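You operate a simulated robot arm through the tools that you are given. There is no shell and no other tool.

You run a simulated two-armed robot. Do the job below in one go: nothing can be reset, and whatever is moved stays where it is left.

Task
Cap the open bottle, soak up the spill and bin the pad.
Fine: use the pad on the cabinet; shut the bin after. What is to be rubbed or washed off counts as gone when no trace of it is left.

The check looks at the end state, three seconds after you hand in, the way a careful person would. Anything else that was tipped, shoved, dropped, spilled or broken makes it a failure. A push-on lid holds only when it is set on centred and level and pressed home; a screw cap is set on level and turned clockwise until tight.

Robot
Two 7-joint arms with two-finger parallel grippers on one trunk that stands fixed in place. Base frame: the origin is at the foot of the trunk, x ahead of it, y to its left, z up; the work surface is at about z = 90. Units: cm, rad, N and s.
The left shoulder is at [7.1, 15.6, 110.5], the right one opposite. Payload 3.91 kg a hand.
The TCP of each hand is the grasp point between the finger pads, 3 cm short of the fingertips. In the tool frame z runs along the fingers and y along their closing line. The gripper opens to 11 cm. The fingers are 2 cm wide and 1 cm thick; the gripper's body (4.8 by 11.2 cm) begins 5.5 cm behind the TCP.
Orientation is that of the tool frame in the base frame, as [roll, pitch, yaw] about the fixed x, y, z axes, in that order (R = Rz(yaw) Ry(pitch) Rx(roll)). With the fingers straight down and closing along the base's y, the tool's x points along the base's -x, its y along +y and its z along -z.

Tools
- The arms move only by the tool arm_command. It takes "left_series", "right_series" or both (then of equal length, played together; a hand with none holds still); each is a list of rows, each a list of 7 numbers: the shift along the base's x, y, z in units of 200 mm (1.0 is 200 mm), then the turn, a rotation vector about the base's x, y, z in units of 180 degrees (1.0 is 180 degrees), then the finger opening in cm, from 0 to 11. In form: [[tx, ty, tz, ax, ay, az, gripper], ...]. A call has 1 to 20 rows; each row is the pose to reach, as a shift and turn from the pose commanded when the call began. A call with a number of a shift or a turn outside -1 to 1 is refused whole. A row lasts 0.2 s, in which the tool goes at most 5 cm and 0.15 rad; a call with a longer step from one row to the next is refused whole, and so is a gripper value outside its range. Where a pose cannot be reached the arm comes as near as it can. A force on the tool above 60 N (or 10 N above the force at the start of the call, whichever is more), or a blocked arm, ends the call early, and 0.2 s more pass. The fingers move at their own pace (about 10.8 cm/s each) and stop on an object; they squeeze with about 36 N. The grip force told is the motor's: it shows also when the fingers shut on nothing. Time passes only in rows, and 0.2 s behind the last, so rows that repeat a pose let the fingers close. It gives the time, the measured TCP pose, the force on the tool (base axes), the opening and the grip force at its end, in the units of the frame above (readings bear some noise), with the torque about the TCP (base axes, N m) and any sound that the robot's microphone picked up.
- Cameras (640 x 400 px; columns grow to the right, rows downward): "scene" is now at [13.43, 3.4, 135.08]; the picture's right is [0.38, -0.93, 0.00], its down [-0.36, -0.14, -0.92] and it looks along [0.86, 0.35, -0.38] (base axes); focal length 314 px, centre (320, 200). "left" rides on the left gripper at [7.2, -1.7, -10.3] in its tool frame; the picture's right is [0.23, 0.97, 0.00], its down [-0.76, 0.18, -0.62] and it looks along [-0.61, 0.14, 0.78] (tool axes); focal length 222 px, centre (320, 200). "right" rides on the right gripper at [7.2, 1.7, -10.3] in its tool frame; the picture's right is [-0.23, 0.97, 0.00], its down [-0.76, -0.18, -0.62] and it looks along [-0.61, -0.14, 0.78] (tool axes); focal length 222 px, centre (320, 200). There is no depth. A picture from a camera that has moved, and an enlarged one, comes with that camera's place and axes in the base frame and with its lens.
- grab_frame(camera): a new picture of that camera. No time passes.
- lift_body(by): slides the trunk up (or, below 0, down) by that many cm; the arms and the scene camera ride with it, the base frame stays. It gives what a move gives, with no picture.
- head_to(pan, tilt): turns the head with the scene camera to pan (to the left, within 1.501 rad either way) and tilt (down, from -0.506 to 1.204), counted from straight ahead of the robot. It gives what a move gives.
- close_up(camera, box): a new picture of the part [left, top, right, bottom] of that camera's present view, enlarged. No time passes.
- job_done(): hands the job in; it is judged then, once.

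Places have to be worked out from the pictures, the camera data and where the tool is seen. Open the grippers and draw the arms clear of the work before you hand the job in, unless the task says otherwise.

The tools are called after "Call:" by a JSON object that holds its "op" and its "data". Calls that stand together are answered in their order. arm_command: Moves the arms, as the interface text tells. Its arguments: {"type":"object","properties":{"left_series":{"type":"array","items":{"type":"array","items":{"type":"number"}}},"right_series":{"type":"array","items":{"type":"array","items":{"type":"number"}}}},"required":[]} The other tools are called the same way: lift_body (by) slides the trunk up or down; head_to (pan, tilt) turns the head that bears the scene camera; grab_frame (camera) takes a picture; close_up (camera, box) takes an enlarged picture of a part of a camera's view; job_done () hands the job in.

At the start:

```text
t: 0.0
left_tool_pos: [67.51, 53.91, 126.23]
left_tcp_rot: [3.141, -0.002, 3.142]
left_ft_force: [-1.1, -0.2, 0.0]
left_torque: [-0.02, 0.02, 0.03]
left_width: 11.01
left_grasp_force: 0.1
right_tool_pos: [73.72, -3.9, 122.55]
right_tcp_rot: [3.141, 0.0, -3.141]
right_ft_force: [-0.1, -0.6, 0.7]
right_torque: [0.0, 0.0, -0.02]
right_width: 11.01
right_grasp_force: 0.1
trunk travel left (down, up): [-55.0, 39.0]
head pan, tilt: [0.386, 0.393]
```

scene: 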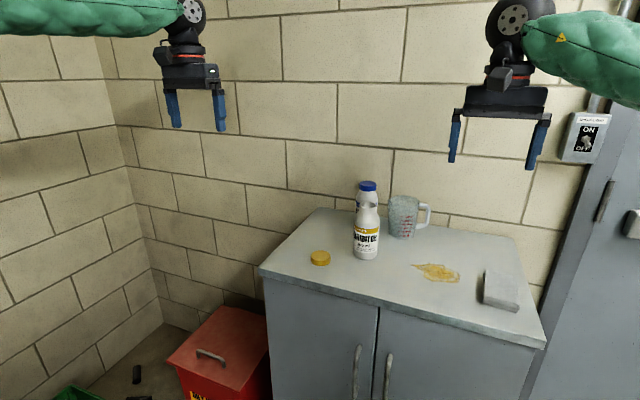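
right: 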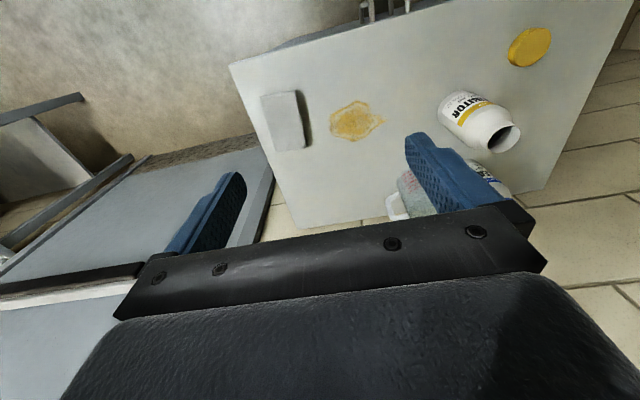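
left: 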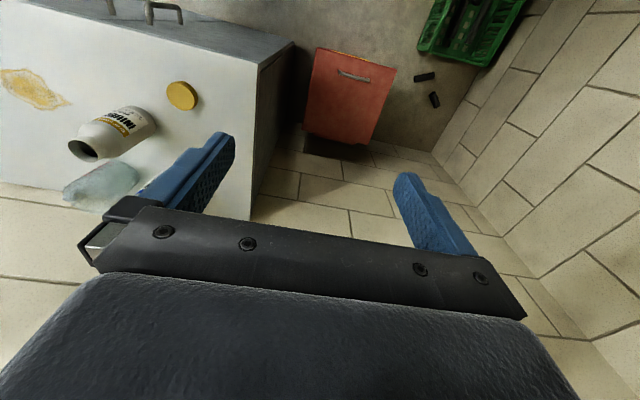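

I see an open bottle in front of a blue-capped one, a yellow cap, a jug, a spill and a pad on the cabinet, and a red bin on the floor. I take enlarged views to work out the places.

Call:
{"op": "close_up", "data": {"camera": "scene", "box": [290, 170, 450, 270]}}

Call:
{"op": "close_up", "data": {"camera": "scene", "box": [390, 230, 550, 330]}}

Call:
{"op": "close_up", "data": {"camera": "scene", "box": [80, 280, 280, 400]}}

Call:
{"op": "close_up", "data": {"camera": "right", "box": [380, 20, 580, 220]}}

Call:
{"op": "close_up", "data": {"camera": "left", "box": [0, 50, 220, 210]}}

Call:
{"op": "close_up", "data": {"camera": "left", "box": [280, 0, 540, 160]}}

```text
4.00 times, centred on (370, 220) of scene
camera zoom: at [13.43, 3.4, 135.08], right [0.38, -0.93, 0.0], down [-0.36, -0.14, -0.92], along [0.86, 0.35, -0.38], focal length 1254 px, centre (120, 120)
```

zoom: 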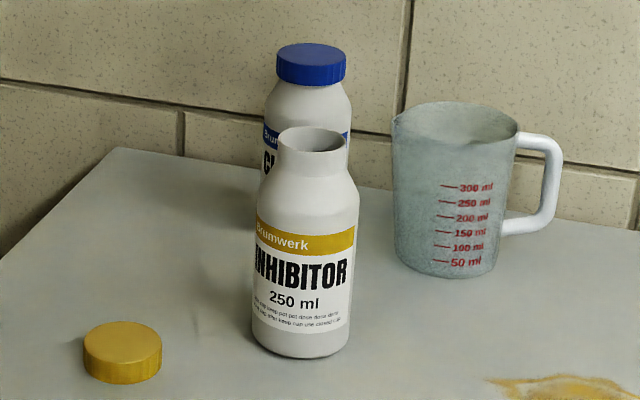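

```text
4.00 times, centred on (470, 280) of scene
camera zoom: at [13.43, 3.4, 135.08], right [0.38, -0.93, 0.0], down [-0.36, -0.14, -0.92], along [0.86, 0.35, -0.38], focal length 1254 px, centre (-280, -120)
```

zoom: 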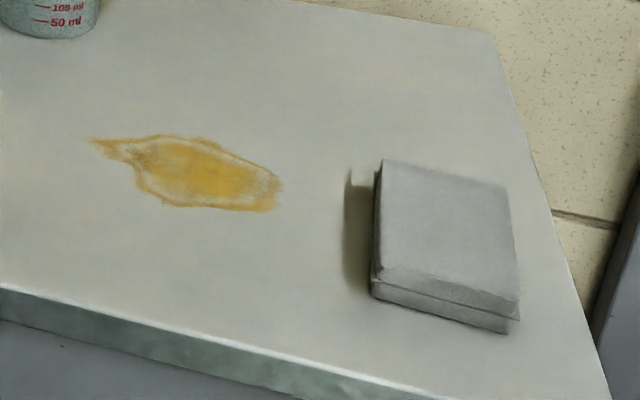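

```text
3.20 times, centred on (180, 340) of scene
camera zoom: at [13.43, 3.4, 135.08], right [0.38, -0.93, 0.0], down [-0.36, -0.14, -0.92], along [0.86, 0.35, -0.38], focal length 1003 px, centre (768, -248)
```

zoom: 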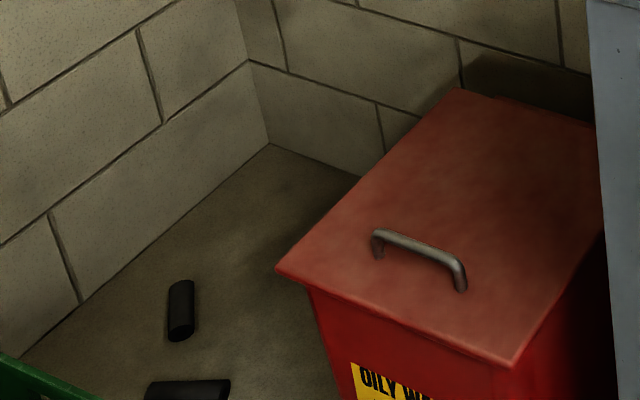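

```text
2.00 times, centred on (480, 120) of right
camera zoom: at [66.65, -2.23, 132.98], right [0.23, 0.97, 0.0], down [0.76, -0.18, 0.62], along [0.61, -0.14, -0.78], focal length 444 px, centre (0, 360)
```

zoom: 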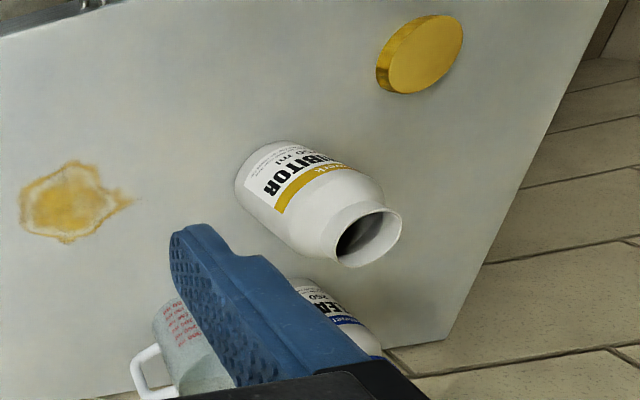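

```text
2.50 times, centred on (110, 130) of left
camera zoom: at [60.39, 52.15, 136.41], right [-0.23, 0.97, 0.0], down [0.76, 0.18, 0.62], along [0.61, 0.14, -0.78], focal length 555 px, centre (845, 375)
```

zoom: 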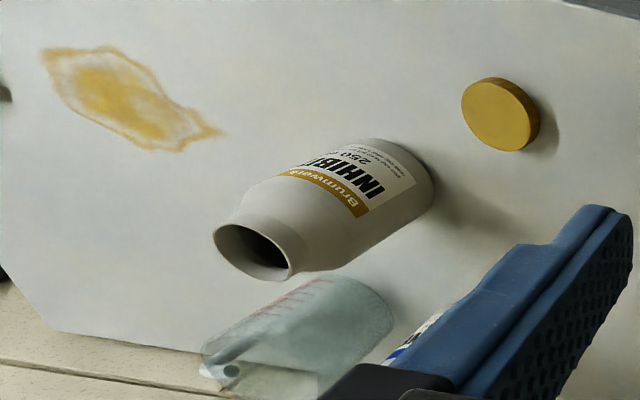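

```text
2.46 times, centred on (410, 80) of left
camera zoom: at [60.39, 52.15, 136.41], right [-0.23, 0.97, 0.0], down [0.76, 0.18, 0.62], along [0.61, 0.14, -0.78], focal length 547 px, centre (98, 495)
```

zoom: 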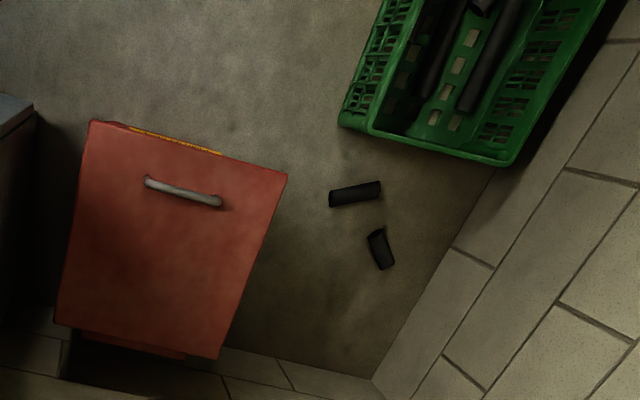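

The cap lies closed face up near [77, 29, 91], the open bottle stands near [84.7, 19.3] with its mouth near z = 104, and the blue-capped bottle is about 11 cm behind it. I zoom further to see whether the neck has a thread, and look at the other objects.

Call:
{"op": "close_up", "data": {"camera": "scene", "box": [348, 178, 388, 218]}}

Call:
{"op": "close_up", "data": {"camera": "scene", "box": [300, 240, 340, 275]}}

Call:
{"op": "close_up", "data": {"camera": "right", "box": [430, 80, 530, 160]}}

Call:
{"op": "close_up", "data": {"camera": "left", "box": [60, 70, 210, 170]}}

Call:
{"op": "close_up", "data": {"camera": "right", "box": [230, 70, 410, 180]}}

```text
10.00 times, centred on (368, 198) of scene
camera zoom: at [13.43, 3.4, 135.08], right [0.38, -0.93, 0.0], down [-0.36, -0.14, -0.92], along [0.86, 0.35, -0.38], focal length 3135 px, centre (-160, 220)
```

zoom: 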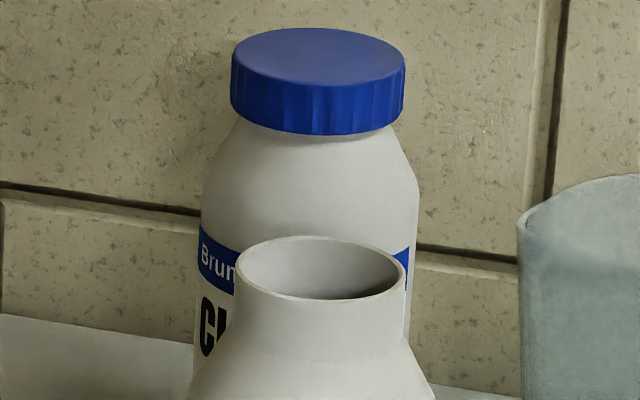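

```text
11.43 times, centred on (320, 258) of scene
camera zoom: at [13.43, 3.4, 135.08], right [0.38, -0.93, 0.0], down [-0.36, -0.14, -0.92], along [0.86, 0.35, -0.38], focal length 3583 px, centre (320, -457)
```

zoom: 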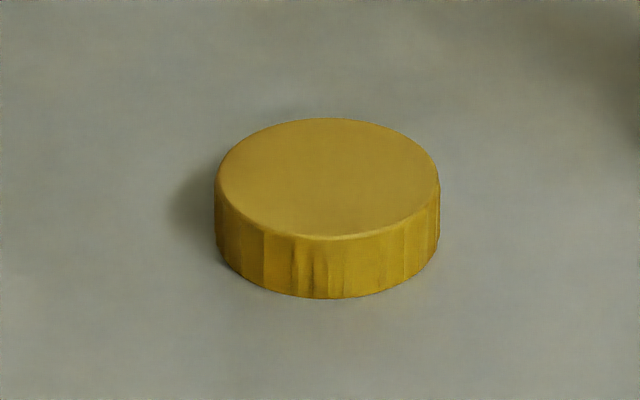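

```text
5.00 times, centred on (480, 120) of right
camera zoom: at [66.65, -2.23, 132.98], right [0.23, 0.97, 0.0], down [0.76, -0.18, 0.62], along [0.61, -0.14, -0.78], focal length 1111 px, centre (-480, 600)
```

zoom: 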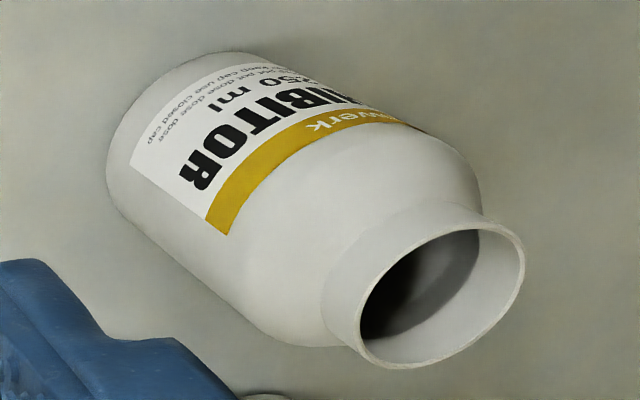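

```text
4.00 times, centred on (135, 120) of left
camera zoom: at [60.39, 52.15, 136.41], right [-0.23, 0.97, 0.0], down [0.76, 0.18, 0.62], along [0.61, 0.14, -0.78], focal length 888 px, centre (1060, 520)
```

zoom: 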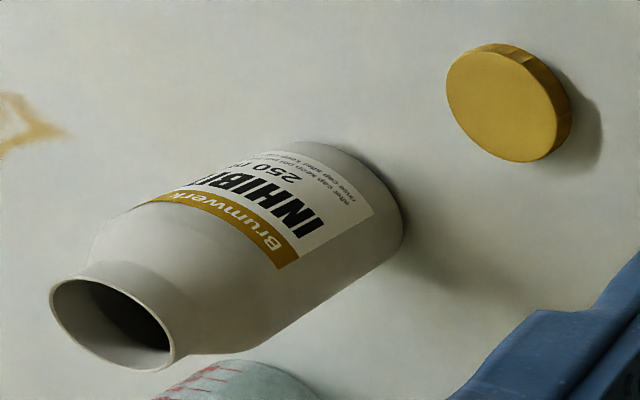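

```text
3.56 times, centred on (320, 125) of right
camera zoom: at [66.65, -2.23, 132.98], right [0.23, 0.97, 0.0], down [0.76, -0.18, 0.62], along [0.61, -0.14, -0.78], focal length 790 px, centre (320, 467)
```

zoom: 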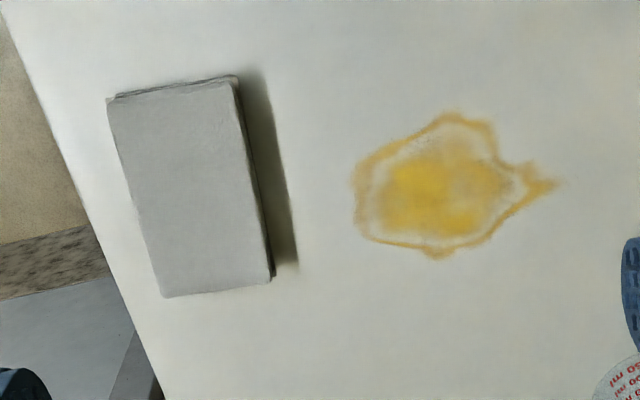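

The neck shows no visible thread but the cap is ribbed, so I'll treat it as a screw cap and also press it home. My triangulation puts the cap at about (76.9, 29.0) and the bottle axis at about (84.6, 19.4) with the rim at z ≈ 103.9. I move the left hand over the cap in open air.

Call:
{"op": "arm_command", "data": {"left_series": [[0.047, -0.0995, -0.06, 0, 0, 0, 9], [0.094, -0.199, -0.12, 0, 0, 0, 9], [0.141, -0.2985, -0.18, 0, 0, 0, 9], [0.188, -0.398, -0.24, 0, 0, 0, 9], [0.235, -0.4975, -0.3, 0, 0, 0, 9], [0.282, -0.597, -0.36, 0, 0, 0, 9], [0.329, -0.6965, -0.42, 0, 0, 0, 9], [0.376, -0.796, -0.48, 0, 0, 0, 9], [0.423, -0.8955, -0.54, 0, 0, 0, 9], [0.47, -0.995, -0.6, 0, 0, 0, 9], [0.47, -0.995, -0.6, 0, 0, 0, 9]]}}

Call:
{"op": "grab_frame", "data": {"camera": "left"}}

Call:
{"op": "grab_frame", "data": {"camera": "scene"}}

```text
t: 2.4
left_tool_pos: [76.98, 33.83, 114.17]
left_tcp_rot: [3.14, 0.001, -3.141]
left_ft_force: [-0.1, 0.4, -0.4]
left_torque: [0.01, 0.0, 0.01]
left_width: 9.0
left_grasp_force: 0.0
right_tool_pos: [73.72, -3.76, 122.51]
right_tcp_rot: [3.141, -0.001, -3.141]
right_ft_force: [-0.2, 0.7, 0.0]
right_torque: [-0.01, -0.01, 0.0]
right_width: 11.02
right_grasp_force: 0.1
trunk travel left (down, up): [-55.0, 39.0]
head pan, tilt: [0.386, 0.393]
```

```text
taken
camera left: at [69.76, 32.21, 124.43], right [-0.23, 0.97, 0.0], down [0.76, 0.18, 0.62], along [0.61, 0.14, -0.78], focal length 222 px, centre (320, 200)
```

left: 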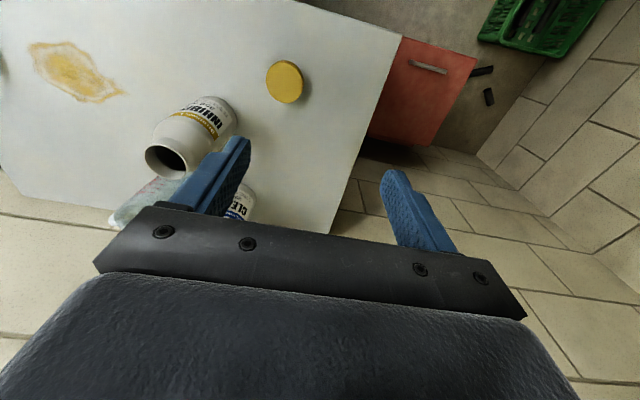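

```text
taken
camera scene: at [13.37, 3.45, 135.09], right [0.38, -0.93, 0.0], down [-0.36, -0.14, -0.92], along [0.86, 0.35, -0.38], focal length 314 px, centre (320, 200)
```

scene: 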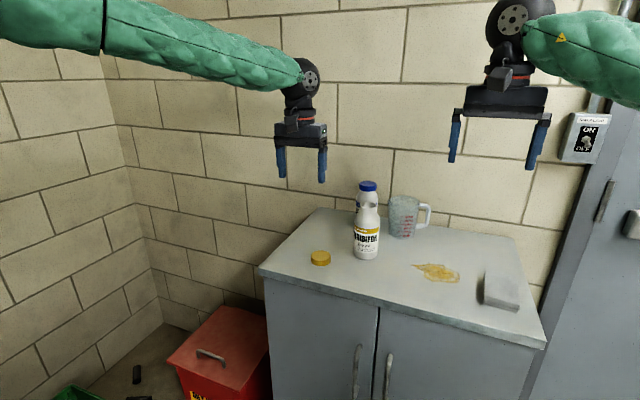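

The left camera now puts the cap at (76.9, 29.0), in agreement with the earlier estimate. I lower the hand to just above it and look again.

Call:
{"op": "arm_command", "data": {"left_series": [[0, -0.08, -0.08, 0, 0, 0, 9], [0, -0.16, -0.2, 0, 0, 0, 9], [0, -0.242, -0.32, 0, 0, 0, 9], [0, -0.242, -0.44, 0, 0, 0, 9], [0, -0.242, -0.56, 0, 0, 0, 8], [0, -0.242, -0.66, 0, 0, 0, 8], [0, -0.242, -0.75, 0, 0, 0, 8], [0, -0.242, -0.8, 0, 0, 0, 8], [0, -0.242, -0.8, 0, 0, 0, 8]]}}

Call:
{"op": "grab_frame", "data": {"camera": "left"}}

Call:
{"op": "close_up", "data": {"camera": "scene", "box": [260, 180, 420, 280]}}

```text
t: 4.4
left_tool_pos: [77.01, 29.04, 98.12]
left_tcp_rot: [-3.141, -0.001, 3.14]
left_ft_force: [-0.4, 0.0, 0.1]
left_torque: [-0.01, 0.0, 0.04]
left_width: 7.99
left_grasp_force: 0.1
right_tool_pos: [73.87, -3.91, 122.54]
right_tcp_rot: [-3.141, -0.001, -3.141]
right_ft_force: [-1.2, -0.1, 0.4]
right_torque: [-0.02, 0.01, 0.0]
right_width: 10.96
right_grasp_force: 0.1
trunk travel left (down, up): [-55.0, 39.0]
head pan, tilt: [0.386, 0.393]
```

```text
taken
camera left: at [69.68, 27.4, 108.41], right [-0.23, 0.97, 0.0], down [0.76, 0.18, 0.62], along [0.61, 0.14, -0.78], focal length 222 px, centre (320, 200)
```

left: 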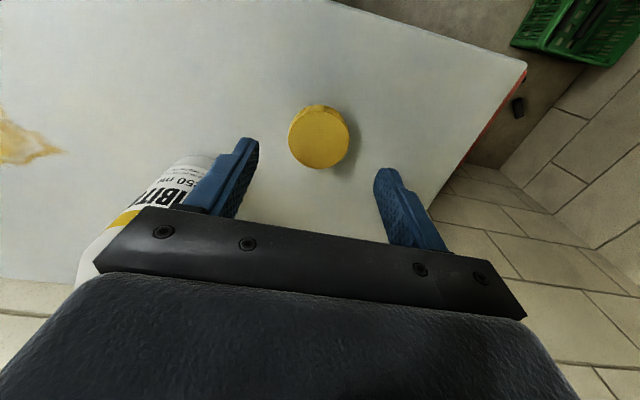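

```text
4.00 times, centred on (340, 230) of scene
camera zoom: at [13.42, 3.39, 135.09], right [0.38, -0.93, 0.0], down [-0.36, -0.14, -0.92], along [0.86, 0.35, -0.38], focal length 1254 px, centre (240, 80)
```

zoom: 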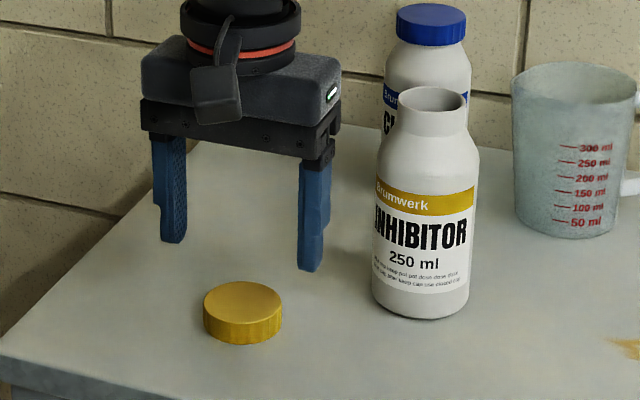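

The cap centre reads (76.9, 28.9) with the hand at (77.0, 29.0), so I go straight down to about 0.4 cm finger clearance and close.

Call:
{"op": "arm_command", "data": {"left_series": [[-0.005, -0.005, -0.08, 0, 0, 0, 8], [-0.005, -0.005, -0.15, 0, 0, 0, 8], [-0.005, -0.005, -0.2, 0, 0, 0, 8], [-0.005, -0.005, -0.234, 0, 0, 0, 8], [-0.005, -0.005, -0.234, 0, 0, 0, 6], [-0.005, -0.005, -0.234, 0, 0, 0, 5], [-0.005, -0.005, -0.234, 0, 0, 0, 4], [-0.005, -0.005, -0.234, 0, 0, 0, 4], [-0.005, -0.005, -0.234, 0, 0, 0, 4]]}}

Call:
{"op": "grab_frame", "data": {"camera": "left"}}

Call:
{"op": "close_up", "data": {"camera": "scene", "box": [280, 200, 380, 275]}}

```text
t: 6.4
left_tool_pos: [76.72, 29.01, 93.4]
left_tcp_rot: [-3.141, 0.0, -3.141]
left_ft_force: [-0.2, -1.3, -0.3]
left_torque: [0.02, 0.03, 0.01]
left_width: 4.65
left_grasp_force: 36.1
right_tool_pos: [73.89, -3.97, 122.6]
right_tcp_rot: [-3.141, 0.0, -3.141]
right_ft_force: [0.4, 0.8, -0.1]
right_torque: [-0.05, 0.0, 0.01]
right_width: 11.01
right_grasp_force: 0.0
trunk travel left (down, up): [-55.0, 39.0]
head pan, tilt: [0.386, 0.393]
```

```text
taken
camera left: at [69.67, 27.31, 103.76], right [-0.23, 0.97, 0.0], down [0.76, 0.18, 0.62], along [0.61, 0.14, -0.78], focal length 222 px, centre (320, 200)
```

left: 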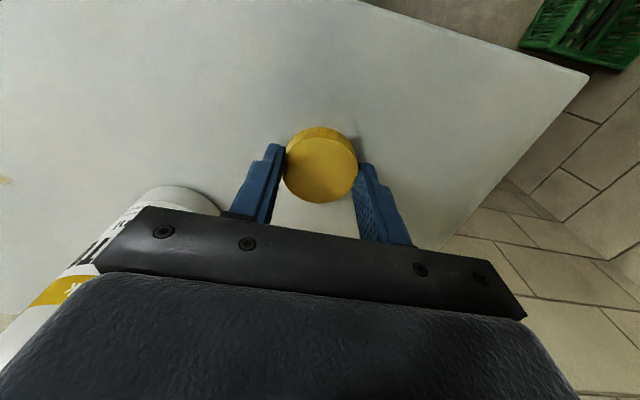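

```text
5.33 times, centred on (330, 238) of scene
camera zoom: at [13.44, 3.39, 135.08], right [0.38, -0.93, 0.0], down [-0.36, -0.14, -0.92], along [0.86, 0.35, -0.38], focal length 1672 px, centre (267, 0)
```

zoom: 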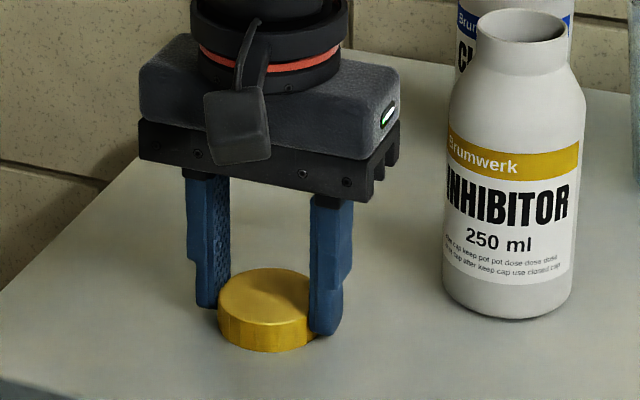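

The fingers stopped on the cap at 4.65 cm with full grip. I zoom in to measure how the cap sits between the fingers.

Call:
{"op": "close_up", "data": {"camera": "left", "box": [220, 110, 420, 235]}}

Call:
{"op": "close_up", "data": {"camera": "scene", "box": [305, 235, 353, 270]}}

Call:
{"op": "close_up", "data": {"camera": "right", "box": [420, 0, 640, 140]}}

```text
3.20 times, centred on (320, 172) of left
camera zoom: at [69.67, 27.31, 103.76], right [-0.23, 0.97, 0.0], down [0.76, 0.18, 0.62], along [0.61, 0.14, -0.78], focal length 711 px, centre (320, 288)
```

zoom: 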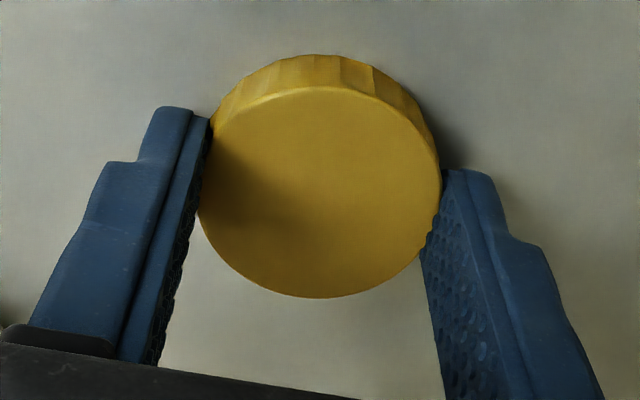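

```text
11.43 times, centred on (329, 252) of scene
camera zoom: at [13.44, 3.39, 135.08], right [0.38, -0.93, 0.0], down [-0.36, -0.14, -0.92], along [0.86, 0.35, -0.38], focal length 3583 px, centre (217, -400)
```

zoom: 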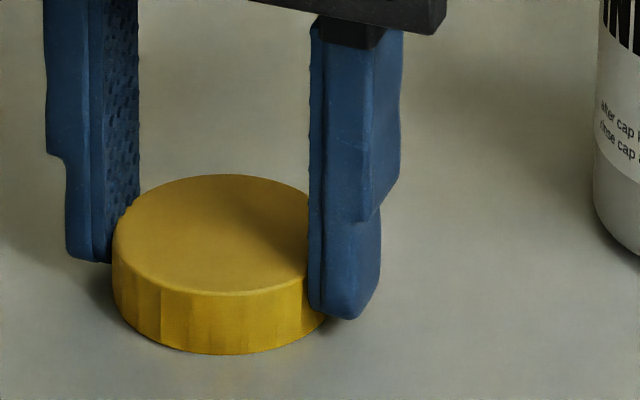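

```text
2.86 times, centred on (530, 70) of right
camera zoom: at [66.66, -2.24, 132.98], right [0.23, 0.97, 0.0], down [0.76, -0.18, 0.62], along [0.61, -0.14, -0.78], focal length 635 px, centre (-280, 571)
```

zoom: 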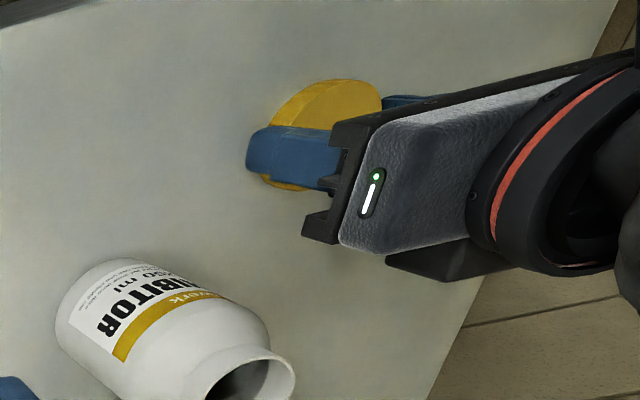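

The cap sits centred in the fingers to about 0.2 cm. I lift it straight up and move it a little to the left, clear of the bottle.

Call:
{"op": "arm_command", "data": {"left_series": [[0, 0, 0.03, 0, 0, 0, 4], [0, 0, 0.1, 0, 0, 0, 4], [0, 0, 0.25, 0, 0, 0, 4], [0, 0, 0.45, 0, 0, 0, 4], [0, 0.1, 0.65, 0, 0, 0, 4], [0, 0.2, 0.85, 0, 0, 0, 4], [0, 0.3, 1.0, 0, 0, 0, 4], [0, 0.4, 1.0, 0, 0, 0, 4], [0, 0.45, 1.0, 0, 0, 0, 4], [0, 0.45, 1.0, 0, 0, 0, 4]]}}

Call:
{"op": "close_up", "data": {"camera": "scene", "box": [220, 110, 380, 210]}}

Call:
{"op": "grab_frame", "data": {"camera": "left"}}

```text
t: 8.6
left_tool_pos: [76.9, 38.05, 113.39]
left_tcp_rot: [3.141, 0.001, -3.141]
left_ft_force: [-1.7, -0.4, 0.0]
left_torque: [-0.01, 0.0, -0.02]
left_width: 4.63
left_grasp_force: 35.6
right_tool_pos: [73.86, -3.83, 122.62]
right_tcp_rot: [3.142, -0.001, -3.141]
right_ft_force: [-0.8, -0.7, -0.5]
right_torque: [0.0, 0.0, 0.0]
right_width: 10.97
right_grasp_force: 0.0
trunk travel left (down, up): [-55.0, 39.0]
head pan, tilt: [0.386, 0.393]
```

```text
4.00 times, centred on (300, 160) of scene
camera zoom: at [13.45, 3.4, 135.08], right [0.38, -0.93, 0.0], down [-0.36, -0.14, -0.92], along [0.86, 0.35, -0.38], focal length 1254 px, centre (400, 360)
```

zoom: 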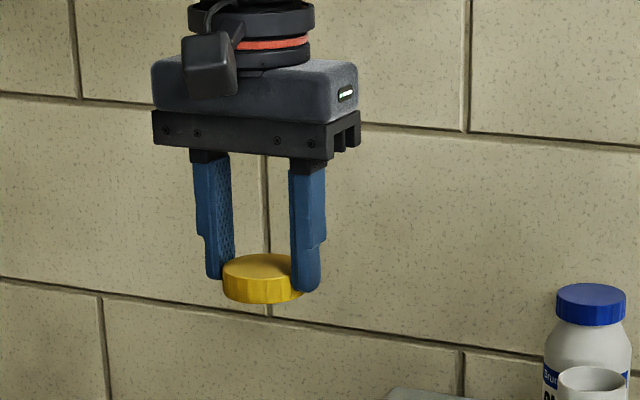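

```text
taken
camera left: at [69.69, 36.31, 123.71], right [-0.23, 0.97, 0.0], down [0.76, 0.18, 0.62], along [0.61, 0.14, -0.78], focal length 222 px, centre (320, 200)
```

left: 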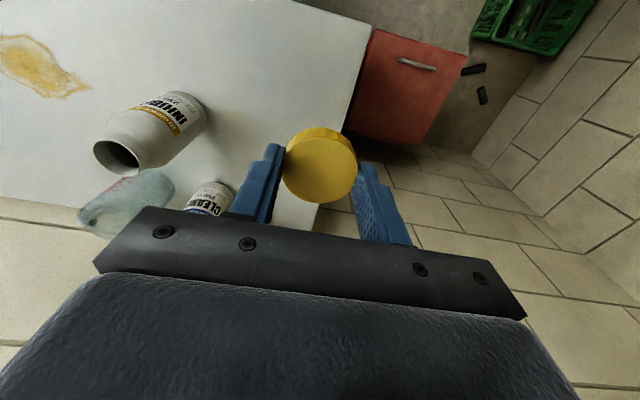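

The cap is held level. Next I bring the right hand, tilted about 55° from vertical and heading 24° left, to a pre-grasp point behind the bottle so it can steady the bottle while I screw.

Call:
{"op": "arm_command", "data": {"right_series": [[0, 0.04, -0.04, 0.0053, -0.0251, 0.0102, 11], [0, 0.08, -0.08, 0.0107, -0.0502, 0.0205, 11], [0.003, 0.13, -0.14, 0.016, -0.0752, 0.0307, 10], [0.005, 0.19, -0.2, 0.0213, -0.1003, 0.041, 9], [0.007, 0.26, -0.27, 0.0267, -0.1254, 0.0512, 9], [0.009, 0.33, -0.35, 0.032, -0.1505, 0.0615, 9], [0.011, 0.41, -0.43, 0.0373, -0.1755, 0.0717, 9], [0.013, 0.5, -0.52, 0.0427, -0.2006, 0.0819, 9], [0.015, 0.6, -0.62, 0.048, -0.2257, 0.0922, 9], [0.017, 0.7, -0.73, 0.0533, -0.2508, 0.1024, 9], [0.019, 0.8, -0.84, 0.0587, -0.2758, 0.1127, 9], [0.02, 0.935, -0.96, 0.064, -0.3009, 0.1229, 9], [0.02, 0.935, -0.96, 0.064, -0.3009, 0.1229, 9]]}}

Call:
{"op": "grab_frame", "data": {"camera": "scene"}}

Call:
{"op": "grab_frame", "data": {"camera": "right"}}

Call:
{"op": "grab_frame", "data": {"camera": "left"}}

```text
t: 11.4
left_tool_pos: [76.79, 37.9, 113.52]
left_tcp_rot: [3.14, 0.0, -3.141]
left_ft_force: [0.7, -0.8, 0.7]
left_torque: [-0.01, 0.01, -0.05]
left_width: 4.66
left_grasp_force: 36.0
right_tool_pos: [74.21, 14.72, 103.4]
right_tcp_rot: [3.14, 0.962, -2.722]
right_ft_force: [0.0, 0.0, 1.2]
right_torque: [0.01, -0.03, -0.02]
right_width: 8.99
right_grasp_force: 0.0
trunk travel left (down, up): [-55.0, 39.0]
head pan, tilt: [0.386, 0.393]
```

```text
taken
camera scene: at [13.39, 3.33, 135.09], right [0.38, -0.93, 0.0], down [-0.36, -0.14, -0.92], along [0.86, 0.35, -0.38], focal length 314 px, centre (320, 200)
```

scene: 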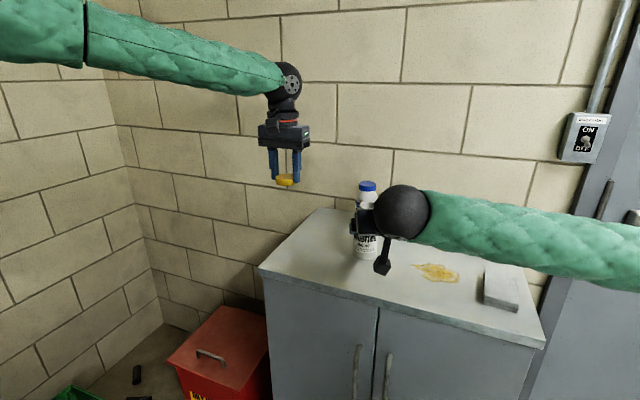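

```text
taken
camera right: at [62.14, 11.12, 103.56], right [-0.28, 0.94, 0.19], down [0.0, -0.19, 0.98], along [0.96, 0.27, 0.05], focal length 222 px, centre (320, 200)
```

right: 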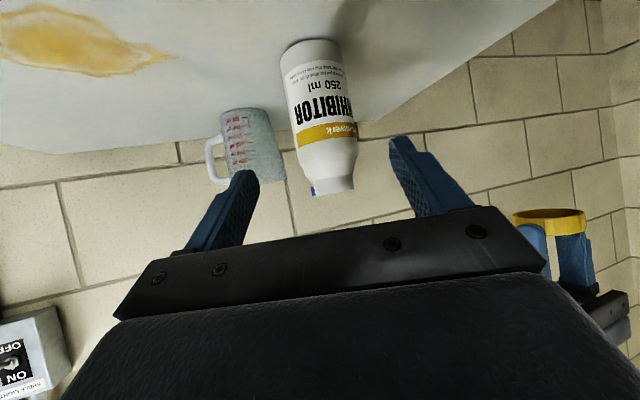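

```text
taken
camera left: at [69.64, 36.21, 123.77], right [-0.23, 0.97, 0.0], down [0.76, 0.18, 0.62], along [0.61, 0.14, -0.78], focal length 222 px, centre (320, 200)
```

left: 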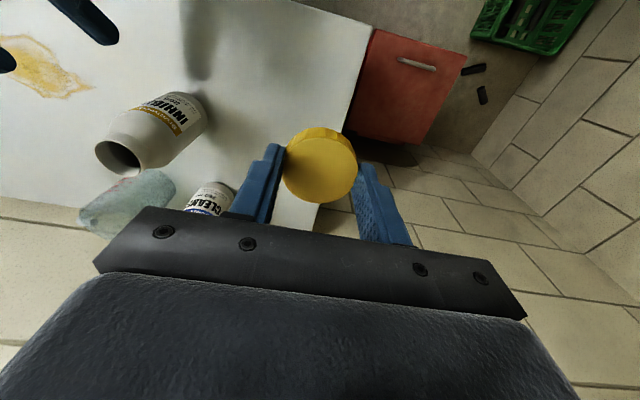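

The right camera shows the bottle centred between the open fingers, with the rim again at z ≈ 103.9. I advance along the tool axis so the fingers straddle the lower body without touching it.

Call:
{"op": "arm_command", "data": {"right_series": [[0.075, 0.034, -0.06, 0, 0, 0, 9], [0.15, 0.067, -0.12, 0, 0, 0, 9], [0.226, 0.1, -0.18, 0, 0, 0, 9], [0.301, 0.134, -0.24, 0, 0, 0, 9], [0.376, 0.168, -0.3, 0, 0, 0, 9], [0.452, 0.2015, -0.36, 0, 0, 0, 9], [0.452, 0.2015, -0.36, 0, 0, 0, 9]]}}

Call:
{"op": "grab_frame", "data": {"camera": "right"}}

Call:
{"op": "close_up", "data": {"camera": "scene", "box": [320, 170, 480, 270]}}

Call:
{"op": "grab_frame", "data": {"camera": "left"}}

```text
t: 13.0
left_tool_pos: [76.81, 38.12, 113.49]
left_tcp_rot: [-3.141, 0.0, -3.141]
left_ft_force: [-0.2, -0.3, 0.1]
left_torque: [0.0, -0.01, -0.03]
left_width: 4.63
left_grasp_force: 36.1
right_tool_pos: [83.22, 18.85, 96.12]
right_tcp_rot: [3.14, 0.96, -2.723]
right_ft_force: [0.5, 1.0, 0.0]
right_torque: [-0.03, 0.01, 0.0]
right_width: 9.0
right_grasp_force: 0.0
trunk travel left (down, up): [-55.0, 39.0]
head pan, tilt: [0.386, 0.393]
```

```text
taken
camera right: at [71.1, 15.19, 96.29], right [-0.28, 0.94, 0.19], down [0.01, -0.19, 0.98], along [0.96, 0.27, 0.05], focal length 222 px, centre (320, 200)
```

right: 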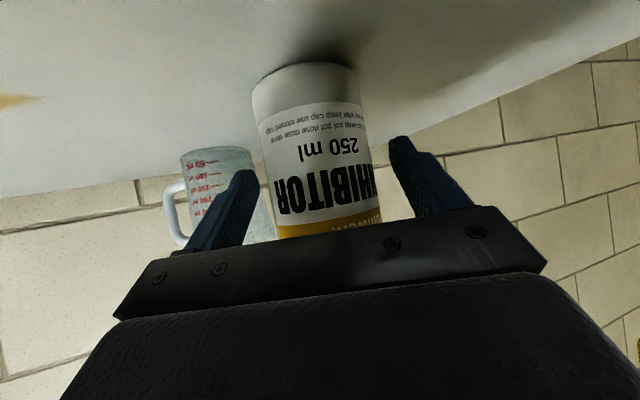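

```text
4.00 times, centred on (400, 220) of scene
camera zoom: at [13.4, 3.38, 135.09], right [0.38, -0.93, 0.0], down [-0.36, -0.14, -0.92], along [0.86, 0.35, -0.38], focal length 1254 px, centre (0, 120)
```

zoom: 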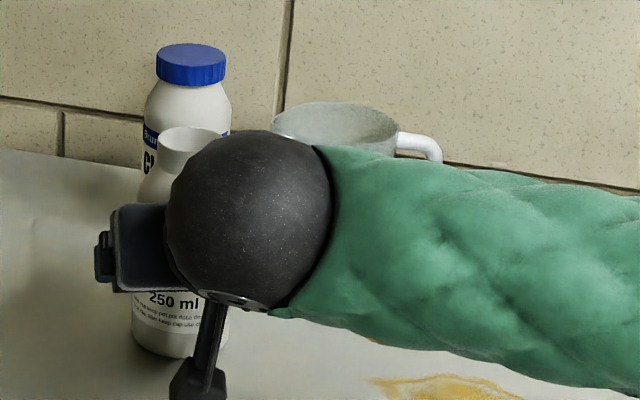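

```text
taken
camera left: at [69.65, 36.27, 123.74], right [-0.23, 0.97, 0.0], down [0.76, 0.18, 0.62], along [0.61, 0.14, -0.78], focal length 222 px, centre (320, 200)
```

left: 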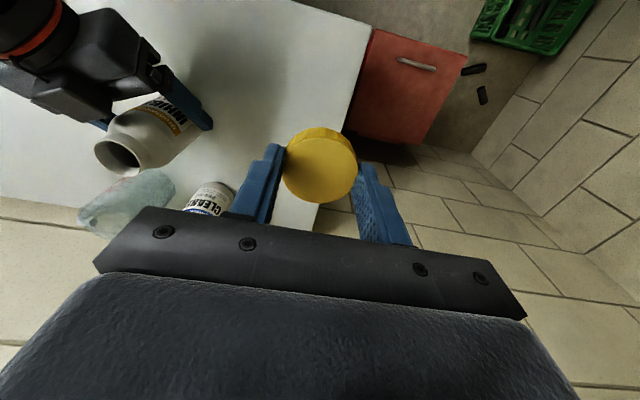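

The right fingers straddle the bottle with clearance on both sides. I close them gently in small steps.

Call:
{"op": "arm_command", "data": {"right_series": [[0, 0, 0, 0, 0, 0, 8], [0, 0, 0, 0, 0, 0, 7.4], [0, 0, 0, 0, 0, 0, 7.0], [0, 0, 0, 0, 0, 0, 6.7], [0, 0, 0, 0, 0, 0, 6.4], [0, 0, 0, 0, 0, 0, 6.1], [0, 0, 0, 0, 0, 0, 5.9], [0, 0, 0, 0, 0, 0, 5.9]]}}

Call:
{"op": "grab_frame", "data": {"camera": "right"}}

Call:
{"op": "grab_frame", "data": {"camera": "left"}}

Call:
{"op": "close_up", "data": {"camera": "scene", "box": [320, 170, 480, 270]}}

```text
t: 14.8
left_tool_pos: [76.79, 37.91, 113.32]
left_tcp_rot: [-3.14, 0.0, -3.141]
left_ft_force: [-0.6, 0.3, 0.6]
left_torque: [0.01, 0.0, -0.01]
left_width: 4.65
left_grasp_force: 35.9
right_tool_pos: [83.27, 18.76, 96.21]
right_tcp_rot: [-3.141, 0.96, -2.723]
right_ft_force: [0.1, 0.5, 1.0]
right_torque: [-0.04, -0.02, -0.04]
right_width: 5.96
right_grasp_force: 0.3
trunk travel left (down, up): [-55.0, 39.0]
head pan, tilt: [0.386, 0.393]
```

```text
taken
camera right: at [71.12, 15.19, 96.29], right [-0.28, 0.94, 0.19], down [0.01, -0.19, 0.98], along [0.96, 0.27, 0.05], focal length 222 px, centre (320, 200)
```

right: 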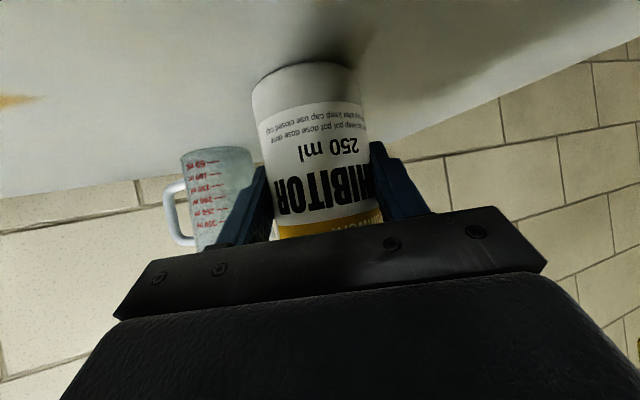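

```text
taken
camera left: at [69.68, 36.3, 123.71], right [-0.23, 0.97, 0.0], down [0.76, 0.18, 0.62], along [0.61, 0.14, -0.78], focal length 222 px, centre (320, 200)
```

left: 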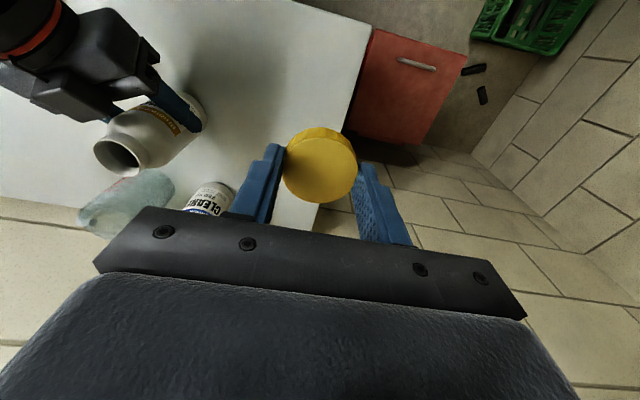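

```text
4.00 times, centred on (400, 220) of scene
camera zoom: at [13.43, 3.41, 135.08], right [0.38, -0.93, 0.0], down [-0.36, -0.14, -0.92], along [0.86, 0.35, -0.38], focal length 1254 px, centre (0, 120)
```

zoom: 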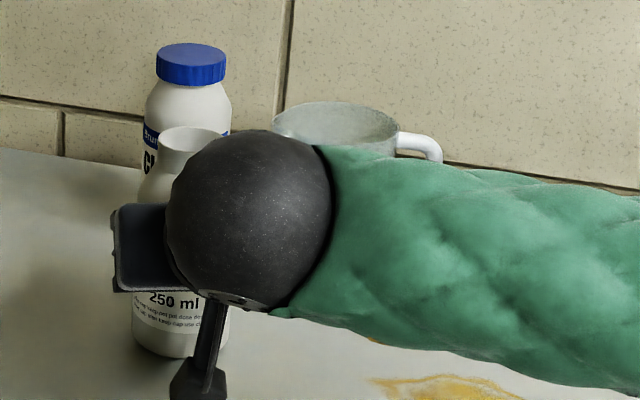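

The fingers are at 5.96 cm with only 0.3 N, just touching. I close a bit further to get a hold.

Call:
{"op": "arm_command", "data": {"right_series": [[0, 0, 0, 0, 0, 0, 5.8], [0, 0, 0, 0, 0, 0, 5.7], [0, 0, 0, 0, 0, 0, 5.6], [0, 0, 0, 0, 0, 0, 5.5], [0, 0, 0, 0, 0, 0, 5.3], [0, 0, 0, 0, 0, 0, 5.0], [0, 0, 0, 0, 0, 0, 5.0]]}}

Call:
{"op": "close_up", "data": {"camera": "right", "box": [200, 40, 440, 250]}}

Call:
{"op": "close_up", "data": {"camera": "left", "box": [60, 60, 240, 220]}}

```text
t: 16.4
left_tool_pos: [76.82, 38.0, 113.43]
left_tcp_rot: [3.141, 0.0, 3.141]
left_ft_force: [-0.6, 0.6, 0.9]
left_torque: [-0.01, -0.02, 0.0]
left_width: 4.67
left_grasp_force: 35.4
right_tool_pos: [83.26, 18.83, 96.12]
right_tcp_rot: [3.141, 0.961, -2.722]
right_ft_force: [-0.4, -0.5, -0.2]
right_torque: [0.02, 0.08, -0.04]
right_width: 5.85
right_grasp_force: 36.1
trunk travel left (down, up): [-55.0, 39.0]
head pan, tilt: [0.386, 0.393]
```

```text
1.90 times, centred on (320, 145) of right
camera zoom: at [71.11, 15.19, 96.29], right [-0.28, 0.94, 0.19], down [0.01, -0.19, 0.98], along [0.96, 0.27, 0.05], focal length 423 px, centre (320, 305)
```

zoom: 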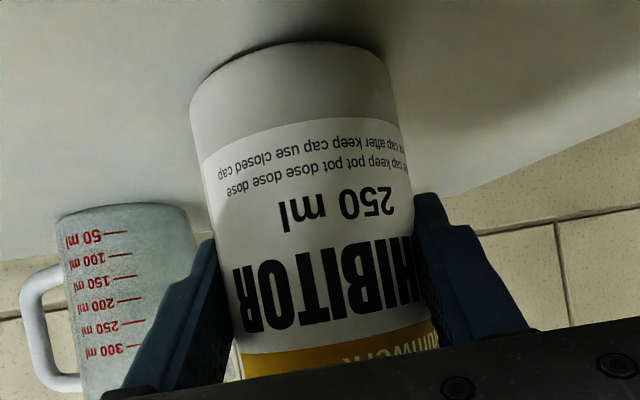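

```text
2.50 times, centred on (150, 140) of left
camera zoom: at [69.68, 36.29, 123.71], right [-0.23, 0.97, 0.0], down [0.76, 0.18, 0.62], along [0.61, 0.14, -0.78], focal length 555 px, centre (745, 350)
```

zoom: 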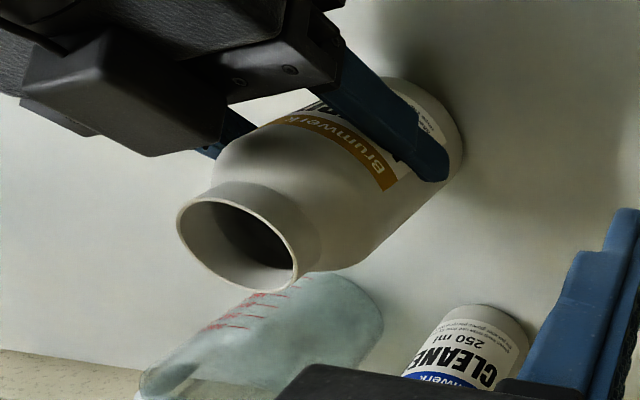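

The bottle is now held at 5.85 cm with 36 N and still upright; its rim centre reads about (84.5, 19.3, 103.9). I carry the cap over the mouth at a safe height and check alignment.

Call:
{"op": "arm_command", "data": {"left_series": [[0.03, -0.07, 0.02, 0, 0, 0, 4], [0.07, -0.16, 0.04, 0, 0, 0, 4], [0.11, -0.26, 0.05, 0, 0, 0, 4], [0.155, -0.37, 0.05, 0, 0, 0, 4], [0.2, -0.48, 0.05, 0, 0, 0, 4], [0.25, -0.59, 0.05, 0, 0, 0, 4], [0.295, -0.7, 0.05, 0, 0, 0, 4], [0.34, -0.8, 0.05, 0, 0, 0, 4], [0.37, -0.88, 0.05, 0, 0, 0, 4], [0.3925, -0.935, 0.05, 0, 0, 0, 4], [0.3925, -0.935, 0.0, 0, 0, 0, 4], [0.3925, -0.935, -0.05, 0, 0, 0, 4], [0.3925, -0.935, -0.05, 0, 0, 0, 4]]}}

Call:
{"op": "close_up", "data": {"camera": "left", "box": [220, 50, 420, 235]}}

Call:
{"op": "close_up", "data": {"camera": "scene", "box": [320, 130, 440, 230]}}

Call:
{"op": "grab_frame", "data": {"camera": "right"}}

```text
t: 19.2
left_tool_pos: [84.84, 19.43, 112.38]
left_tcp_rot: [3.141, 0.001, 3.14]
left_ft_force: [0.7, -0.3, -0.8]
left_torque: [0.01, 0.01, 0.02]
left_width: 4.67
left_grasp_force: 35.9
right_tool_pos: [83.29, 18.79, 96.26]
right_tcp_rot: [3.139, 0.96, -2.724]
right_ft_force: [-0.1, 0.8, 1.9]
right_torque: [0.12, 0.0, -0.01]
right_width: 5.88
right_grasp_force: 35.9
trunk travel left (down, up): [-55.0, 39.0]
head pan, tilt: [0.386, 0.393]
```

```text
2.16 times, centred on (320, 142) of left
camera zoom: at [77.55, 17.62, 122.68], right [-0.23, 0.97, 0.0], down [0.76, 0.18, 0.62], along [0.61, 0.14, -0.78], focal length 480 px, centre (320, 324)
```

zoom: 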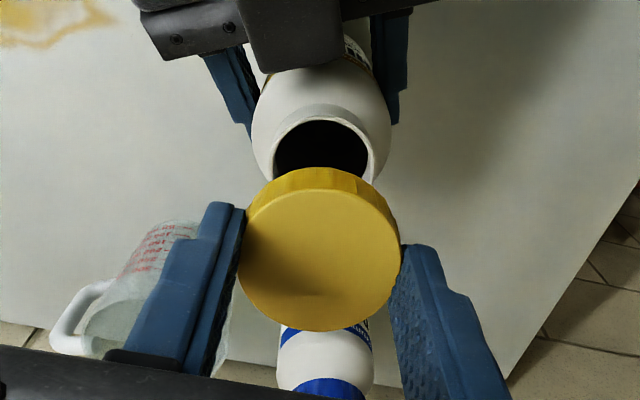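

```text
4.00 times, centred on (380, 180) of scene
camera zoom: at [13.43, 3.4, 135.08], right [0.38, -0.93, 0.0], down [-0.36, -0.14, -0.92], along [0.86, 0.35, -0.38], focal length 1254 px, centre (80, 280)
```

zoom: 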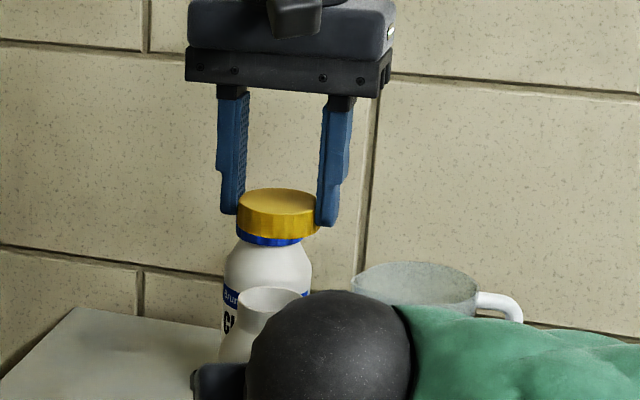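

```text
taken
camera right: at [71.12, 15.19, 96.29], right [-0.28, 0.94, 0.19], down [0.01, -0.19, 0.98], along [0.96, 0.27, 0.05], focal length 222 px, centre (320, 200)
```

right: 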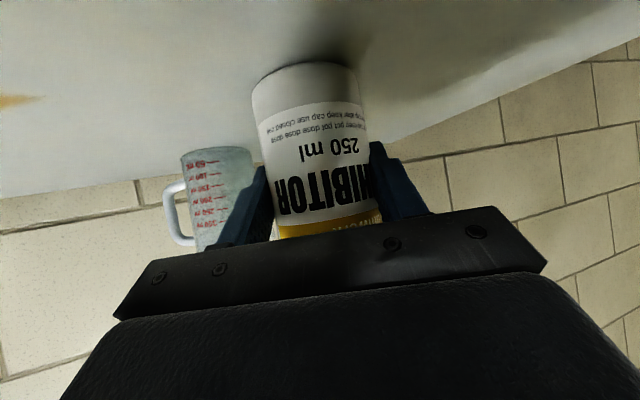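

The cap is close to over the mouth. I take tighter zooms to measure the rim and cap centres against each other.

Call:
{"op": "close_up", "data": {"camera": "left", "box": [280, 95, 360, 145]}}

Call:
{"op": "close_up", "data": {"camera": "left", "box": [270, 120, 370, 210]}}

Call:
{"op": "close_up", "data": {"camera": "scene", "box": [344, 170, 408, 210]}}

```text
8.00 times, centred on (320, 120) of left
camera zoom: at [77.55, 17.62, 122.68], right [-0.23, 0.97, 0.0], down [0.76, 0.18, 0.62], along [0.61, 0.14, -0.78], focal length 1777 px, centre (320, 840)
```

zoom: 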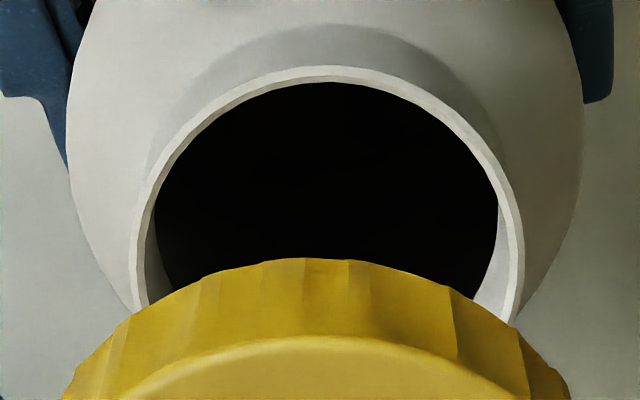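

```text
4.44 times, centred on (320, 165) of left
camera zoom: at [77.55, 17.62, 122.68], right [-0.23, 0.97, 0.0], down [0.76, 0.18, 0.62], along [0.61, 0.14, -0.78], focal length 987 px, centre (320, 356)
```

zoom: 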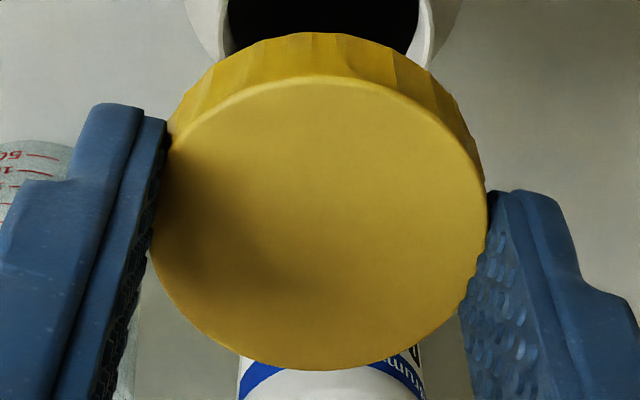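

```text
10.00 times, centred on (376, 190) of scene
camera zoom: at [13.43, 3.4, 135.08], right [0.38, -0.93, 0.0], down [-0.36, -0.14, -0.92], along [0.86, 0.35, -0.38], focal length 3135 px, centre (-240, 300)
```

zoom: 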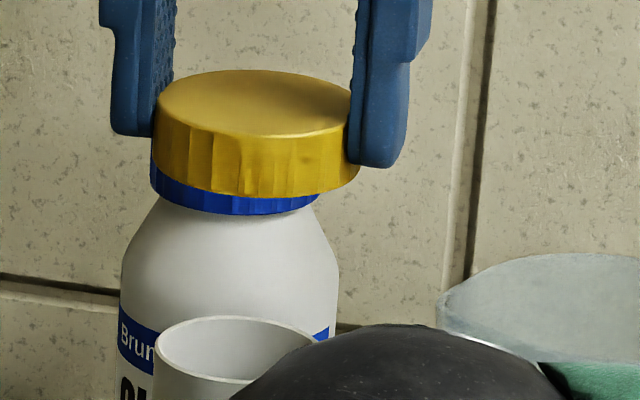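

Measured from the left camera, the rim centre is about (84.35, 19.25) and the cap about (84.66, 19.22). I shift −0.3 cm in x and pre-rotate the hand +90° so I have turning room and can check the x alignment sideways.

Call:
{"op": "arm_command", "data": {"left_series": [[-0.015, 0, 0, 0, 0, 0.042, 4], [-0.015, 0, 0, 0, 0, 0.084, 4], [-0.015, 0, 0, 0, 0, 0.126, 4], [-0.015, 0, 0, 0, 0, 0.168, 4], [-0.015, 0, 0, 0, 0, 0.21, 4], [-0.015, 0, 0, 0, 0, 0.252, 4], [-0.015, 0, 0, 0, 0, 0.294, 4], [-0.015, 0, 0, 0, 0, 0.336, 4], [-0.015, 0, 0, 0, 0, 0.378, 4], [-0.015, 0, 0, 0, 0, 0.42, 4], [-0.015, 0, 0, 0, 0, 0.46, 4], [-0.015, 0, 0, 0, 0, 0.5, 4], [-0.015, 0, 0, 0, 0, 0.5, 4]]}}

Call:
{"op": "grab_frame", "data": {"camera": "left"}}

Call:
{"op": "grab_frame", "data": {"camera": "scene"}}

Call:
{"op": "close_up", "data": {"camera": "left", "box": [270, 80, 370, 142]}}

Call:
{"op": "close_up", "data": {"camera": "left", "box": [270, 120, 370, 210]}}

```text
t: 22.0
left_tool_pos: [84.44, 19.28, 112.38]
left_tcp_rot: [-3.141, 0.0, -1.57]
left_ft_force: [-0.2, 0.1, -0.5]
left_torque: [0.04, 0.0, 0.01]
left_width: 4.66
left_grasp_force: 36.0
right_tool_pos: [83.26, 18.78, 96.34]
right_tcp_rot: [3.139, 0.96, -2.722]
right_ft_force: [-0.3, 0.0, 0.9]
right_torque: [0.03, 0.0, 0.03]
right_width: 5.87
right_grasp_force: 35.5
trunk travel left (down, up): [-55.0, 39.0]
head pan, tilt: [0.386, 0.393]
```

```text
taken
camera left: at [86.18, 12.04, 122.72], right [-0.97, -0.23, 0.0], down [-0.18, 0.76, 0.62], along [-0.14, 0.61, -0.78], focal length 222 px, centre (320, 200)
```

left: 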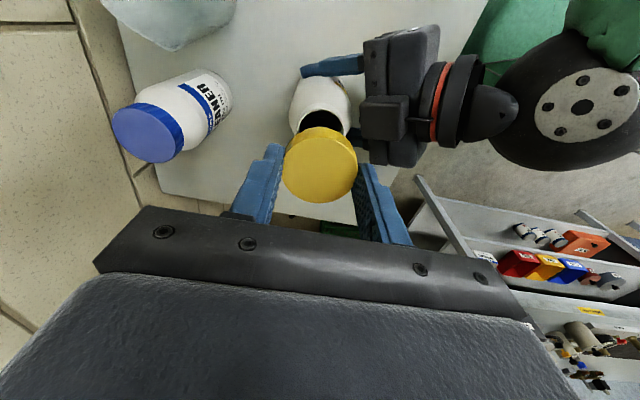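

```text
taken
camera scene: at [13.43, 3.39, 135.08], right [0.38, -0.93, 0.0], down [-0.36, -0.14, -0.92], along [0.86, 0.35, -0.38], focal length 314 px, centre (320, 200)
```

scene: 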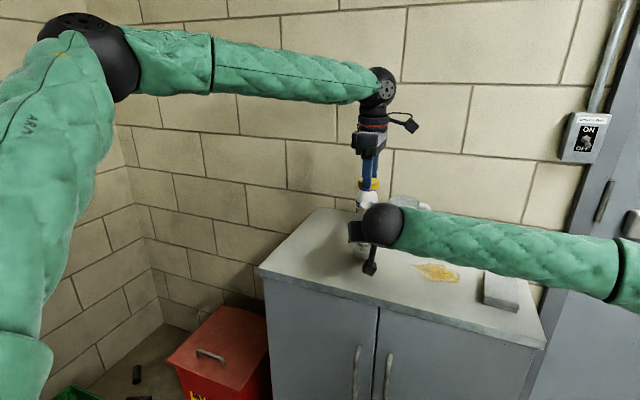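

```text
6.40 times, centred on (320, 111) of left
camera zoom: at [86.18, 12.04, 122.72], right [-0.97, -0.23, 0.0], down [-0.18, 0.76, 0.62], along [-0.14, 0.61, -0.78], focal length 1422 px, centre (320, 770)
```

zoom: 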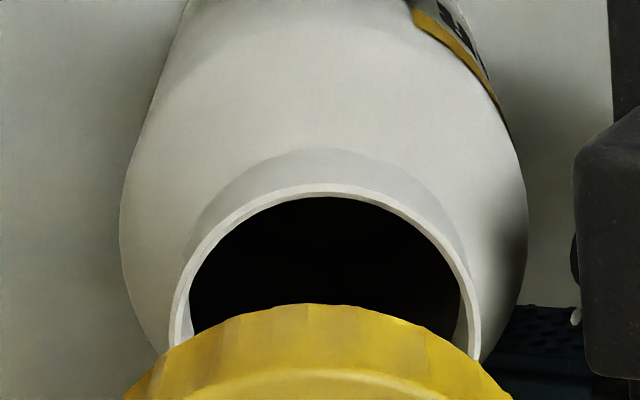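

```text
4.44 times, centred on (320, 165) of left
camera zoom: at [86.18, 12.04, 122.72], right [-0.97, -0.23, 0.0], down [-0.18, 0.76, 0.62], along [-0.14, 0.61, -0.78], focal length 987 px, centre (320, 356)
```

zoom: 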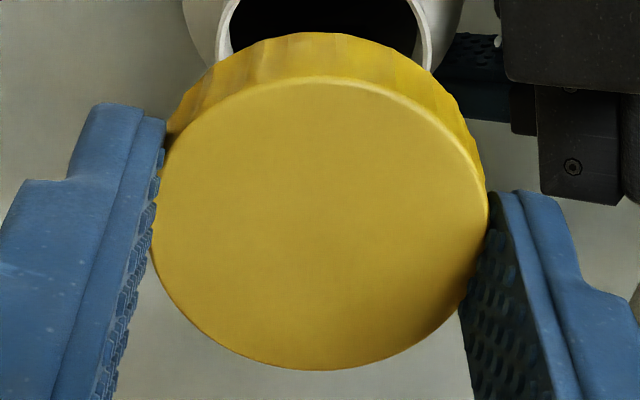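

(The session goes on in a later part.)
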